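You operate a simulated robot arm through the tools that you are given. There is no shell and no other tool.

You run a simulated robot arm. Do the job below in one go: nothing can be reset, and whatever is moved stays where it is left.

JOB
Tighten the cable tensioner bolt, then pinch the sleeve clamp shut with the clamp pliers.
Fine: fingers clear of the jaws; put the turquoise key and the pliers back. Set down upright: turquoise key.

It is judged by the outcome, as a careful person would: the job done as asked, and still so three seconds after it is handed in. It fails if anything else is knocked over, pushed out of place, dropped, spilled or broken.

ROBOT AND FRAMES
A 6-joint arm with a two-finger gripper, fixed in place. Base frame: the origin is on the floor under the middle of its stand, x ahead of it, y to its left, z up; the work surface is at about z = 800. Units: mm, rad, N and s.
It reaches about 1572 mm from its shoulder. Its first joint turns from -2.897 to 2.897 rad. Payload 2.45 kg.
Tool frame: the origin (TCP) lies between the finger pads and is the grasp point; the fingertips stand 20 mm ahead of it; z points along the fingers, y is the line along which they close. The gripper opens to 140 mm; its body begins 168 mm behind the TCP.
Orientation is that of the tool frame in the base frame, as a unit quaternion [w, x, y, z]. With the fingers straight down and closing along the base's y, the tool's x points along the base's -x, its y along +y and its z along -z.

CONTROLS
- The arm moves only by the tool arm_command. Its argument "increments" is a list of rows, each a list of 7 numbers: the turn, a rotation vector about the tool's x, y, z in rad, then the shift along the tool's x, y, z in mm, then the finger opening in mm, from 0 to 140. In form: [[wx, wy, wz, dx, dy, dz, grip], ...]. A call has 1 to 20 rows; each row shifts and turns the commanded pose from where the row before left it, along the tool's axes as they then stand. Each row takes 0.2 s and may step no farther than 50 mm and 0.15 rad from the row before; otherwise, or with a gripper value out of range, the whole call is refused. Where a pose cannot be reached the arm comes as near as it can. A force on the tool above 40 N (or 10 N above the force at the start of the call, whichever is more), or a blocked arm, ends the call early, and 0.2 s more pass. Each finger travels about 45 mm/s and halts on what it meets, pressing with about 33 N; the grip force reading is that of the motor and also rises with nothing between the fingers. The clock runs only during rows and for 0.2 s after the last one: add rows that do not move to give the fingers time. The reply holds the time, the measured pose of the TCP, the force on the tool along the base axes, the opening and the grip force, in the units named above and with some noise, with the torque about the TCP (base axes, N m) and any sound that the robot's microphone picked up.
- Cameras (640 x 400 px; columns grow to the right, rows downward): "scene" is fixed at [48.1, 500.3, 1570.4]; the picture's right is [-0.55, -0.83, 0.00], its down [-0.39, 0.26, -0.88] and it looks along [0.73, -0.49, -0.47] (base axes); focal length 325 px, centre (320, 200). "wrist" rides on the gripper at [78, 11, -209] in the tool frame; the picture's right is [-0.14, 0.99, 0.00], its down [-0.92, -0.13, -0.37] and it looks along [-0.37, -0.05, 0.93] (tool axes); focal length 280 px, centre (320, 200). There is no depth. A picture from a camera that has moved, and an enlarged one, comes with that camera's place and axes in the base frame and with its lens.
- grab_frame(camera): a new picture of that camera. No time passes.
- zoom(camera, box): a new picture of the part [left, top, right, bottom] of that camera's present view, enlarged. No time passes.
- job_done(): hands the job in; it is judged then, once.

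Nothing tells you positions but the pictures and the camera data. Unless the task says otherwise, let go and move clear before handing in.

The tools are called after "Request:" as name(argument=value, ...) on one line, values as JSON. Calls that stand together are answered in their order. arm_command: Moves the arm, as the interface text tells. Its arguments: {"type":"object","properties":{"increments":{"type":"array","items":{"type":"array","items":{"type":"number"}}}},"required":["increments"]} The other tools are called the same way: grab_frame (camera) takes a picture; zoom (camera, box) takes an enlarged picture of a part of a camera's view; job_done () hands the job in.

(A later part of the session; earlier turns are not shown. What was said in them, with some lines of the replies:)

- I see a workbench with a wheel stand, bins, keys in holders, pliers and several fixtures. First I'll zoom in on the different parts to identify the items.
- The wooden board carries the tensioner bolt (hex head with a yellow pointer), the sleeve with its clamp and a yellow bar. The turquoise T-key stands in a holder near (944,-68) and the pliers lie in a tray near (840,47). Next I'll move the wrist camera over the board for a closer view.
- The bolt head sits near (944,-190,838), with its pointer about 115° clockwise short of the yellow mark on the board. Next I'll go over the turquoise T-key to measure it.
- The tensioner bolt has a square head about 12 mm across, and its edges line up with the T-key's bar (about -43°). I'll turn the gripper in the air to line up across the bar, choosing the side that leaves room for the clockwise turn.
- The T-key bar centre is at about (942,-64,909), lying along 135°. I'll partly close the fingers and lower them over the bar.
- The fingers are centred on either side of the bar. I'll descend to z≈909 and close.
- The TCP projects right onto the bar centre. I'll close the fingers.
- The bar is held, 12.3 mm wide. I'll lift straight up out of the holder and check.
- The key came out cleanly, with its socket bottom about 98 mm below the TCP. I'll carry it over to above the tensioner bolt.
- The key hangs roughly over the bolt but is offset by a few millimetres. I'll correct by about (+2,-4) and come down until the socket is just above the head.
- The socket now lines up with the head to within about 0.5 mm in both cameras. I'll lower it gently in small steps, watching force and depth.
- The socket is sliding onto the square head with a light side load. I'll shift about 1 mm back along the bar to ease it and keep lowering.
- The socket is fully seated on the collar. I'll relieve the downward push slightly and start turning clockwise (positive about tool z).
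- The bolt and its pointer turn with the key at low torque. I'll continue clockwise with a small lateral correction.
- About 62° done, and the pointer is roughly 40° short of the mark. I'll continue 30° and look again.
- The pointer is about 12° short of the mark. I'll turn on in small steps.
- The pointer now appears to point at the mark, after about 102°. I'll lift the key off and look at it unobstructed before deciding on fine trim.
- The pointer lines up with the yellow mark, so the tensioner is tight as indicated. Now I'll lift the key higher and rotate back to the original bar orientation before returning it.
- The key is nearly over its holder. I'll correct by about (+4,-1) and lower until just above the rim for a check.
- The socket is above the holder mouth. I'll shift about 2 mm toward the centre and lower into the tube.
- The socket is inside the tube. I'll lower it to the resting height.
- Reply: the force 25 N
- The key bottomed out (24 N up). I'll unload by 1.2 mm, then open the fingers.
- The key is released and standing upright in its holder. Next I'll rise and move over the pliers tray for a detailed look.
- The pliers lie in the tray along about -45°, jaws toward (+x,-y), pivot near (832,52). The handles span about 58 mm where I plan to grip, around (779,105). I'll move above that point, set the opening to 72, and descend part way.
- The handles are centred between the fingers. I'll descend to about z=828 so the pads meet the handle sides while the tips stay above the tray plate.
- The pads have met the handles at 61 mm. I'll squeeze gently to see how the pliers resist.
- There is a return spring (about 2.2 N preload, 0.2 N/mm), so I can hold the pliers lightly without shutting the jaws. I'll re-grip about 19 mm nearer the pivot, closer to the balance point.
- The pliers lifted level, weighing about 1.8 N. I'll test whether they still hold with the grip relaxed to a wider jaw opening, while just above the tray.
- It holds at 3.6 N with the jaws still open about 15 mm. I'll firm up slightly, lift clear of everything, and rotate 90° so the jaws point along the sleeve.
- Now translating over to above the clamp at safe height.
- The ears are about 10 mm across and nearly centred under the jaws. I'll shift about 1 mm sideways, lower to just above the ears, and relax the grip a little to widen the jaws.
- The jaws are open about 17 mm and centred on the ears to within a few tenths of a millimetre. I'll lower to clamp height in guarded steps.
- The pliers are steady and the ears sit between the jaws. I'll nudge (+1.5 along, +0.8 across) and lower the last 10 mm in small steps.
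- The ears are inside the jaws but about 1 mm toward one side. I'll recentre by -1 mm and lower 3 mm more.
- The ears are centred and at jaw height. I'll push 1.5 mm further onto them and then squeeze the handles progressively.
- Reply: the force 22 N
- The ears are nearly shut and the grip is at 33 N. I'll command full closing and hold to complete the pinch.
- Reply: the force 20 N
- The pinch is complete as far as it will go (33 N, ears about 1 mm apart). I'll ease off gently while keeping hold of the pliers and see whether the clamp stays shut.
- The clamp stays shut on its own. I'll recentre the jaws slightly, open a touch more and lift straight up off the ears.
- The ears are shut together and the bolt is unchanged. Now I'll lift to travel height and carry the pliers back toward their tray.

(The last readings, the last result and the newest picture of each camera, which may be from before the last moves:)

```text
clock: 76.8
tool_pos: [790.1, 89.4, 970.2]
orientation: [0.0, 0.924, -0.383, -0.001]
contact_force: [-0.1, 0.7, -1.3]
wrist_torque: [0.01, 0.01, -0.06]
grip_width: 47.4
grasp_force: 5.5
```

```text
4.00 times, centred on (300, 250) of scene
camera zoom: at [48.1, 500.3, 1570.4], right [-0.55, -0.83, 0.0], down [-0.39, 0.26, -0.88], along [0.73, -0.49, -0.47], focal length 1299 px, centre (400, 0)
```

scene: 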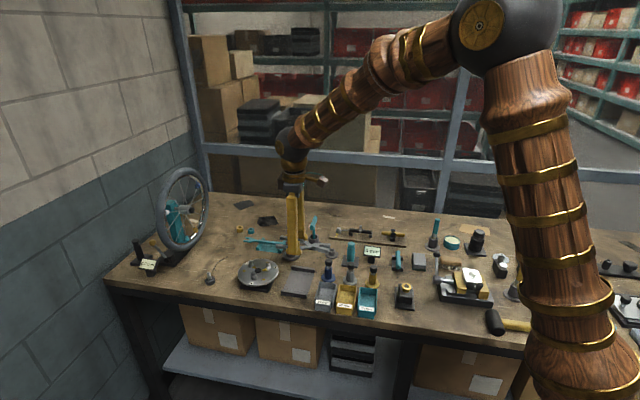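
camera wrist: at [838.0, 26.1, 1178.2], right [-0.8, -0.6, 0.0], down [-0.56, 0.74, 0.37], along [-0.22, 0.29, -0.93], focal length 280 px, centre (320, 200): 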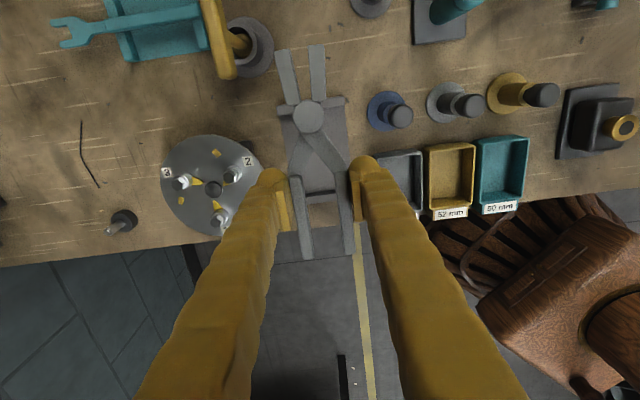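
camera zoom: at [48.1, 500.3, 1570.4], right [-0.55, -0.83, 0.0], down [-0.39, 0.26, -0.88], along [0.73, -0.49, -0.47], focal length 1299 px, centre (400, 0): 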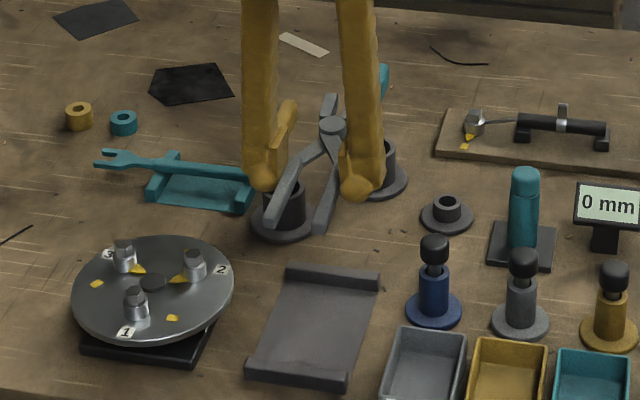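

Request:
arm_command(increments=[[0, 0, 0, -3.4, -2.4, 10, 48], [0, 0, 0, 0, 0, 30, 48], [0, 0, 0, 0, 0, 30, 48], [0, 0, 0, 0, 0, 30, 48], [0, 0, 0, 0, 0, 20, 48], [0, 0, 0, 0, 0, 5, 48], [0, 0, 0, 0, 0, 0, 48], [0, 0, 0, 0, 0, 0, 48]])

Request:
grab_frame(camera="wrist")

Request:
zoom(camera="wrist", box=[240, 30, 400, 250])

Request:
zoom(camera="scene", box=[275, 250, 325, 300])

```text
clock: 78.6
tool_pos: [789.9, 94.1, 845.3]
orientation: [0.0, 0.924, -0.383, 0.001]
contact_force: [0.8, -0.5, -0.8]
wrist_torque: [0.02, 0.0, 0.03]
grip_width: 47.3
grasp_force: 5.2
```

```text
taken
camera wrist: at [837.3, 31.4, 1053.3], right [-0.8, -0.6, 0.0], down [-0.56, 0.74, 0.37], along [-0.22, 0.29, -0.93], focal length 280 px, centre (320, 200)
```

wrist: 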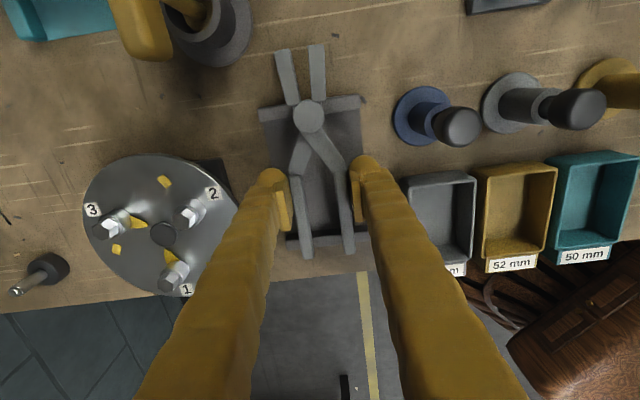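

```text
1.82 times, centred on (320, 140) of wrist
camera zoom: at [837.3, 31.4, 1053.3], right [-0.8, -0.6, 0.0], down [-0.56, 0.74, 0.37], along [-0.22, 0.29, -0.93], focal length 510 px, centre (320, 309)
```

zoom: 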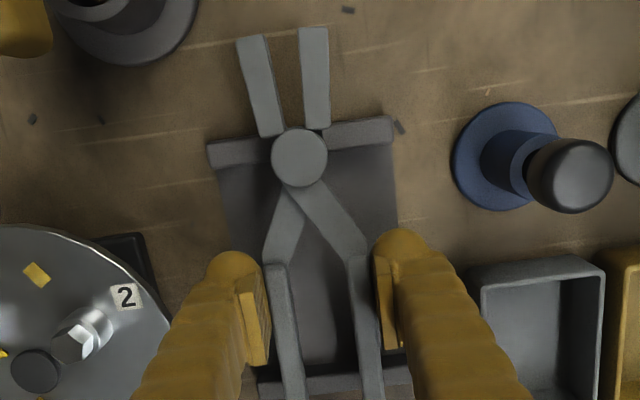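

```text
8.00 times, centred on (300, 275) of scene
camera zoom: at [48.1, 500.3, 1570.4], right [-0.55, -0.83, 0.0], down [-0.39, 0.26, -0.88], along [0.73, -0.49, -0.47], focal length 2598 px, centre (480, -400)
```

zoom: 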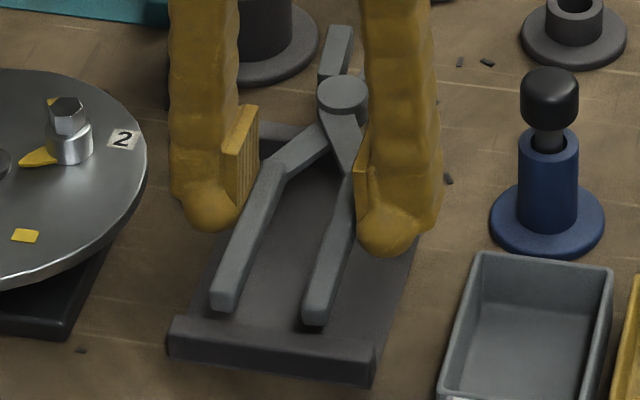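

Aligned over the tray as at pick-up. I'll lower the last 16 mm gently.

Request:
arm_command(increments=[[0, 0, 0, 0.7, 0.7, 5, 48], [0, 0, 0, 0, 0, 5, 49], [0, 0, 0, 0, 0, 3, 50], [0, 0, 0, 0, 0, 1.5, 50], [0, 0, 0, 0, 0, 1, 50], [0, 0, 0, 0, 0, 0, 50]])

Request:
zoom(camera="wrist", box=[240, 30, 400, 250])

Request:
zoom(camera="scene", box=[275, 250, 325, 300])

```text
clock: 80.0
tool_pos: [789.5, 92.8, 827.5]
orientation: [0.001, 0.924, -0.384, -0.001]
contact_force: [0.5, -0.2, 1.7]
wrist_torque: [0.14, 0.06, -0.02]
grip_width: 49.6
grasp_force: 5.3
```

```text
1.82 times, centred on (320, 140) of wrist
camera zoom: at [837.2, 29.4, 1037.1], right [-0.8, -0.6, 0.0], down [-0.56, 0.74, 0.37], along [-0.22, 0.29, -0.93], focal length 510 px, centre (320, 309)
```

zoom: 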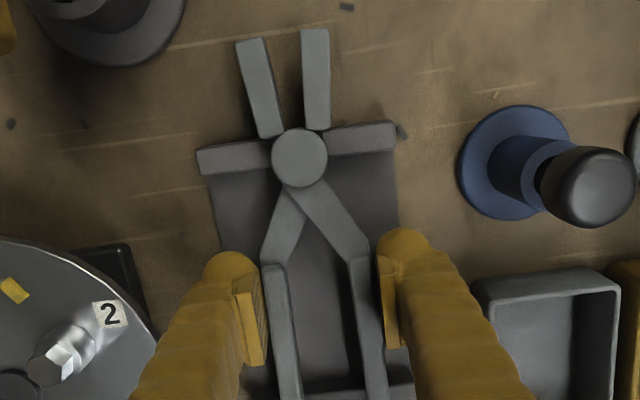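

```text
8.00 times, centred on (300, 275) of scene
camera zoom: at [48.1, 500.3, 1570.4], right [-0.55, -0.83, 0.0], down [-0.39, 0.26, -0.88], along [0.73, -0.49, -0.47], focal length 2598 px, centre (480, -400)
```

zoom: 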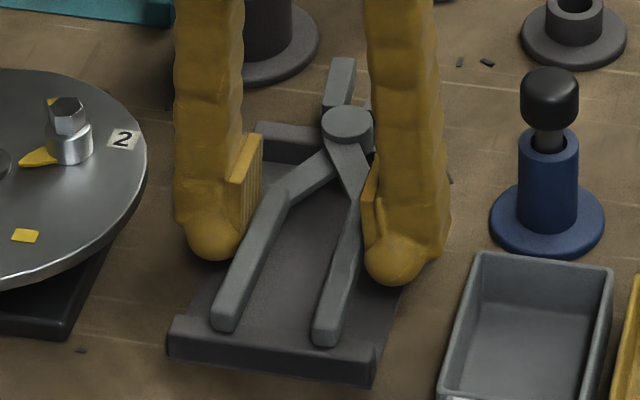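

The pliers are resting on the rails. I'll open the fingers slowly so the spring re-opens the handles, then back off.

Request:
arm_command(increments=[[0, 0, 0, 0, 0, 0, 53], [0, 0, 0, 0, 0, 0, 56], [0, 0, 0, 0, 0, 0, 59], [0, 0, 0, 0, 0, 0, 62], [0, 0, 0, 0, 0, 0, 66], [0, 0, 0, 0, 0, 0, 70], [0, 0, 0, 0, 0, 0, 70]])

Request:
zoom(camera="wrist", box=[240, 30, 400, 250])

Request:
zoom(camera="scene", box=[275, 250, 325, 300])

```text
clock: 81.6
tool_pos: [788.7, 92.5, 828.4]
orientation: [-0.001, 0.924, -0.383, 0.0]
contact_force: [0.1, 0.1, -0.4]
wrist_torque: [-0.03, 0.02, 0.03]
grip_width: 69.9
grasp_force: 0.0
```

```text
1.82 times, centred on (320, 140) of wrist
camera zoom: at [837.2, 29.5, 1037.2], right [-0.8, -0.6, 0.0], down [-0.56, 0.74, 0.37], along [-0.22, 0.29, -0.93], focal length 510 px, centre (320, 309)
```

zoom: 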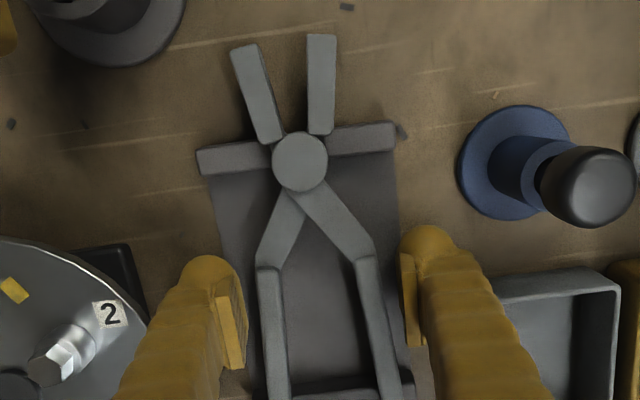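

```text
8.00 times, centred on (300, 275) of scene
camera zoom: at [48.1, 500.3, 1570.4], right [-0.55, -0.83, 0.0], down [-0.39, 0.26, -0.88], along [0.73, -0.49, -0.47], focal length 2598 px, centre (480, -400)
```

zoom: 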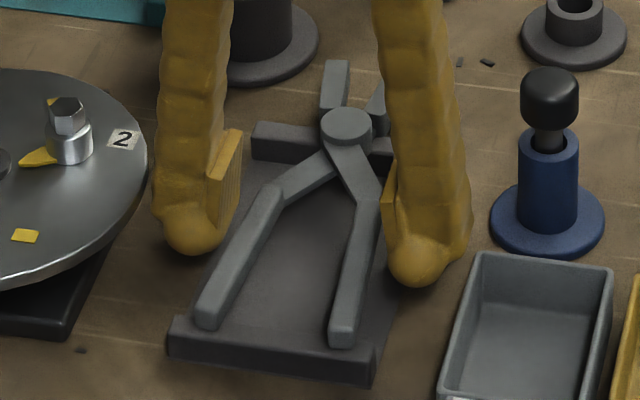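

The pliers are back in the tray in nearly their original pose. I'll rise clear and verify everything.

Request:
arm_command(increments=[[0, 0, 0, 0, 0, -15, 72], [0, 0, 0, 0, 0, -30, 80], [0, 0, 0, 0, 0, -40, 90], [0, 0, 0, 0, 0, -45, 100], [0, 0, 0, 0, 0, -45, 100], [0, 0, 0, 0, 0, -45, 100], [0, 0, 0, 0, 0, 0, 100], [0, 0, 0, 0, 0, 0, 100]])

Request:
grab_frame(camera="scene")

Request:
grab_frame(camera="wrist")

Request:
zoom(camera="scene", box=[335, 215, 375, 245])

Request:
zoom(camera="scene", box=[275, 205, 345, 300])

```text
clock: 83.4
tool_pos: [788.0, 91.2, 1045.1]
orientation: [-0.001, 0.924, -0.384, 0.001]
contact_force: [-0.5, -0.1, 0.4]
wrist_torque: [-0.04, -0.02, 0.01]
grip_width: 100.0
grasp_force: 0.0
```

```text
taken
```

scene: 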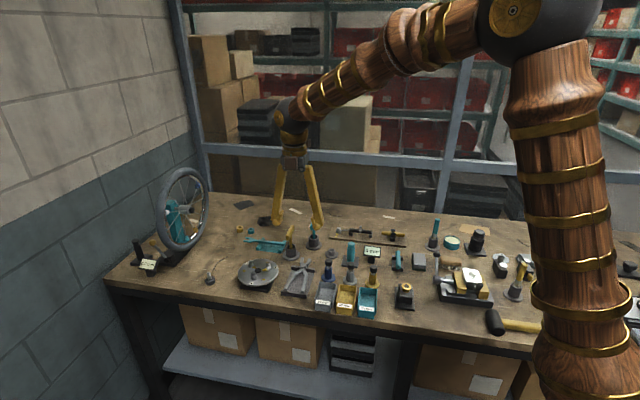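

```text
taken
camera wrist: at [835.9, 28.5, 1254.9], right [-0.8, -0.6, 0.0], down [-0.56, 0.74, 0.37], along [-0.22, 0.29, -0.93], focal length 280 px, centre (320, 200)
```

wrist: 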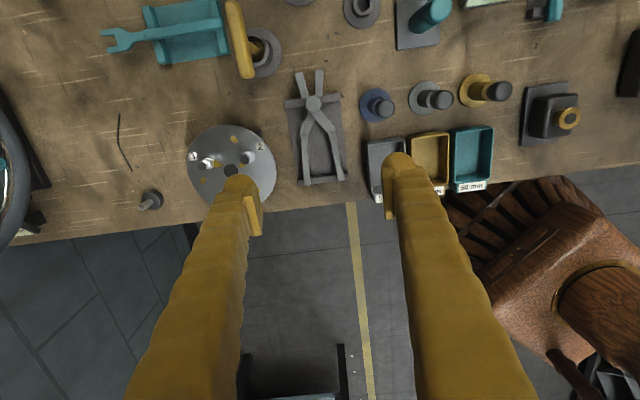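

```text
13.33 times, centred on (355, 230) of scene
camera zoom: at [48.1, 500.3, 1570.4], right [-0.55, -0.83, 0.0], down [-0.39, 0.26, -0.88], along [0.73, -0.49, -0.47], focal length 4330 px, centre (-147, -200)
```

zoom: 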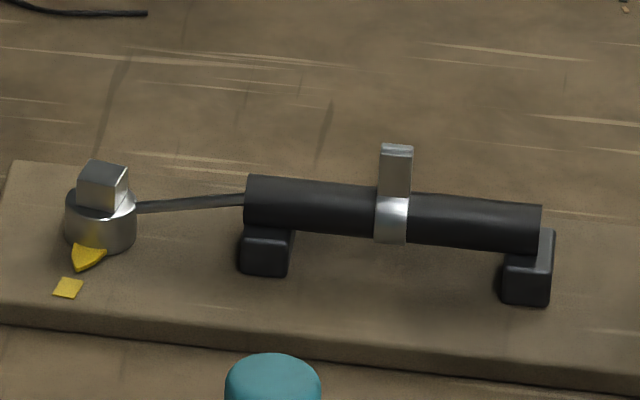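

```text
4.21 times, centred on (310, 252) of scene
camera zoom: at [48.1, 500.3, 1570.4], right [-0.55, -0.83, 0.0], down [-0.39, 0.26, -0.88], along [0.73, -0.49, -0.47], focal length 1367 px, centre (362, -21)
```

zoom: 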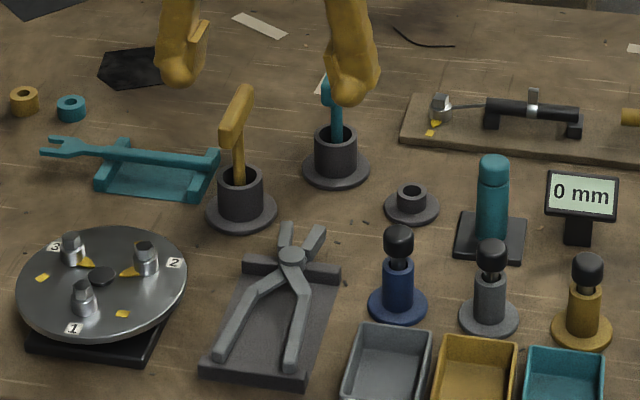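

All looks in place. I'll take one clear overhead look at the pointer and clamp before handing in.

Request:
arm_command(increments=[[0, 0, 0, 42, 10, 0, 140], [0, 0, 0, 42, 10, 0, 140], [0, 0, 0, 42, 10, 0, 140], [0, 0, 0, 42, 10, 0, 140], [0, 0, 0, 42, 10, 0, 140], [0, 0, 0, 42, 10, 0, 140], [0, 0, 0, 20, 10, 0, 140], [0, 0, 0, 0, 0, 0, 140], [0, 0, 0, 0, 0, 0, 140]])

Request:
grab_frame(camera="wrist")

```text
clock: 85.4
tool_pos: [933.7, -148.8, 1052.3]
orientation: [0.001, 0.924, -0.383, 0.0]
contact_force: [0.1, 0.1, -0.4]
wrist_torque: [0.0, -0.02, 0.0]
grip_width: 140.0
grasp_force: 0.2
```

```text
taken
camera wrist: at [981.8, -212.5, 1259.8], right [-0.8, -0.6, 0.0], down [-0.56, 0.74, 0.37], along [-0.22, 0.29, -0.93], focal length 280 px, centre (320, 200)
```

wrist: 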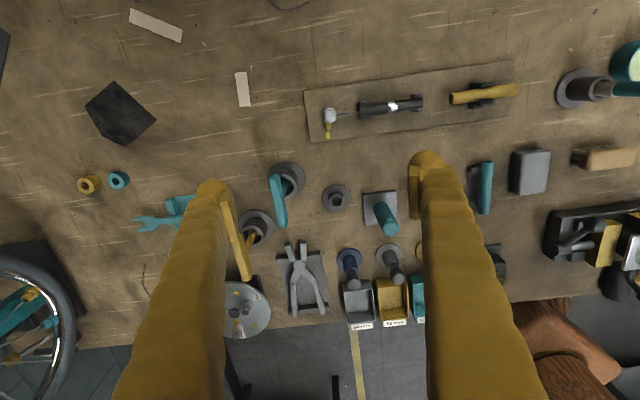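

Request:
zoom(camera="wrist", box=[312, 95, 352, 145])

Request:
zoom(camera="wrist", box=[360, 85, 430, 125])

Request:
zoom(camera="wrist", box=[250, 150, 320, 230])

```text
8.00 times, centred on (332, 120) of wrist
camera zoom: at [981.8, -212.5, 1259.8], right [-0.8, -0.6, 0.0], down [-0.56, 0.74, 0.37], along [-0.22, 0.29, -0.93], focal length 2243 px, centre (224, 840)
```

zoom: 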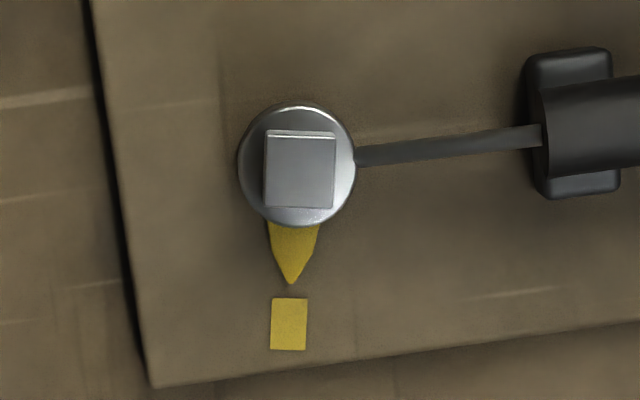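

```text
9.14 times, centred on (395, 105) of wrist
camera zoom: at [981.8, -212.5, 1259.8], right [-0.8, -0.6, 0.0], down [-0.56, 0.74, 0.37], along [-0.22, 0.29, -0.93], focal length 2564 px, centre (-366, 1069)
```

zoom: 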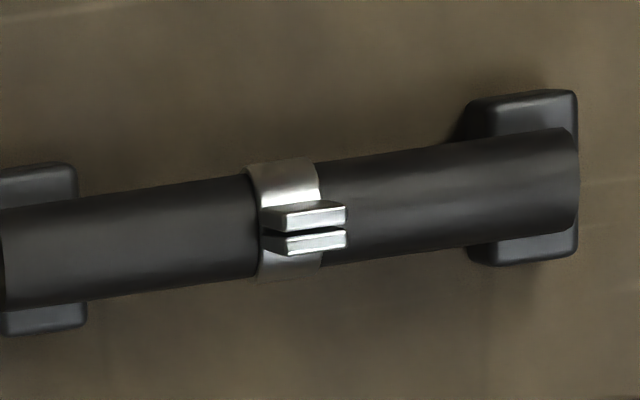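

```text
5.00 times, centred on (285, 190) of wrist
camera zoom: at [981.8, -212.5, 1259.8], right [-0.8, -0.6, 0.0], down [-0.56, 0.74, 0.37], along [-0.22, 0.29, -0.93], focal length 1402 px, centre (495, 250)
```

zoom: 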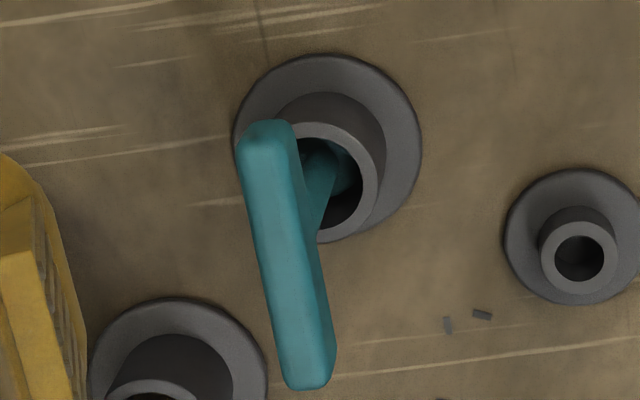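

I see the pointer aimed squarely at the yellow mark, the clamp ears shut, the turquoise key upright in its holder and the pliers in their tray. The gripper is empty and clear of everything, so I'm handing the job in.

Request:
job_done()

```text
The job is handed in.
```

The tensioner bolt is tightened, the sleeve clamp is pinched shut, and both tools are back in place. The job is handed in; no verdict came back with the hand-in.

- **Tensioner bolt:** I turned it about 102° clockwise with the turquoise key. A final overhead look shows the pointer aimed at the yellow mark. The bolt turned with almost no resistance, so I went by the mark rather than torque.
- **Sleeve clamp:** I squeezed the pliers by the handles, with the fingers well clear of the jaws. The ears closed from about 5 mm apart to about 1 mm. They would not go further at full grip (33 N), and they stayed shut after release.
- **Turquoise key:** It stands upright in its own holder.
- **Clamp pliers:** They lie in their tray within a few millimetres of where they started.

I saw nothing else knocked over or moved, and the gripper is empty and clear of the bench.
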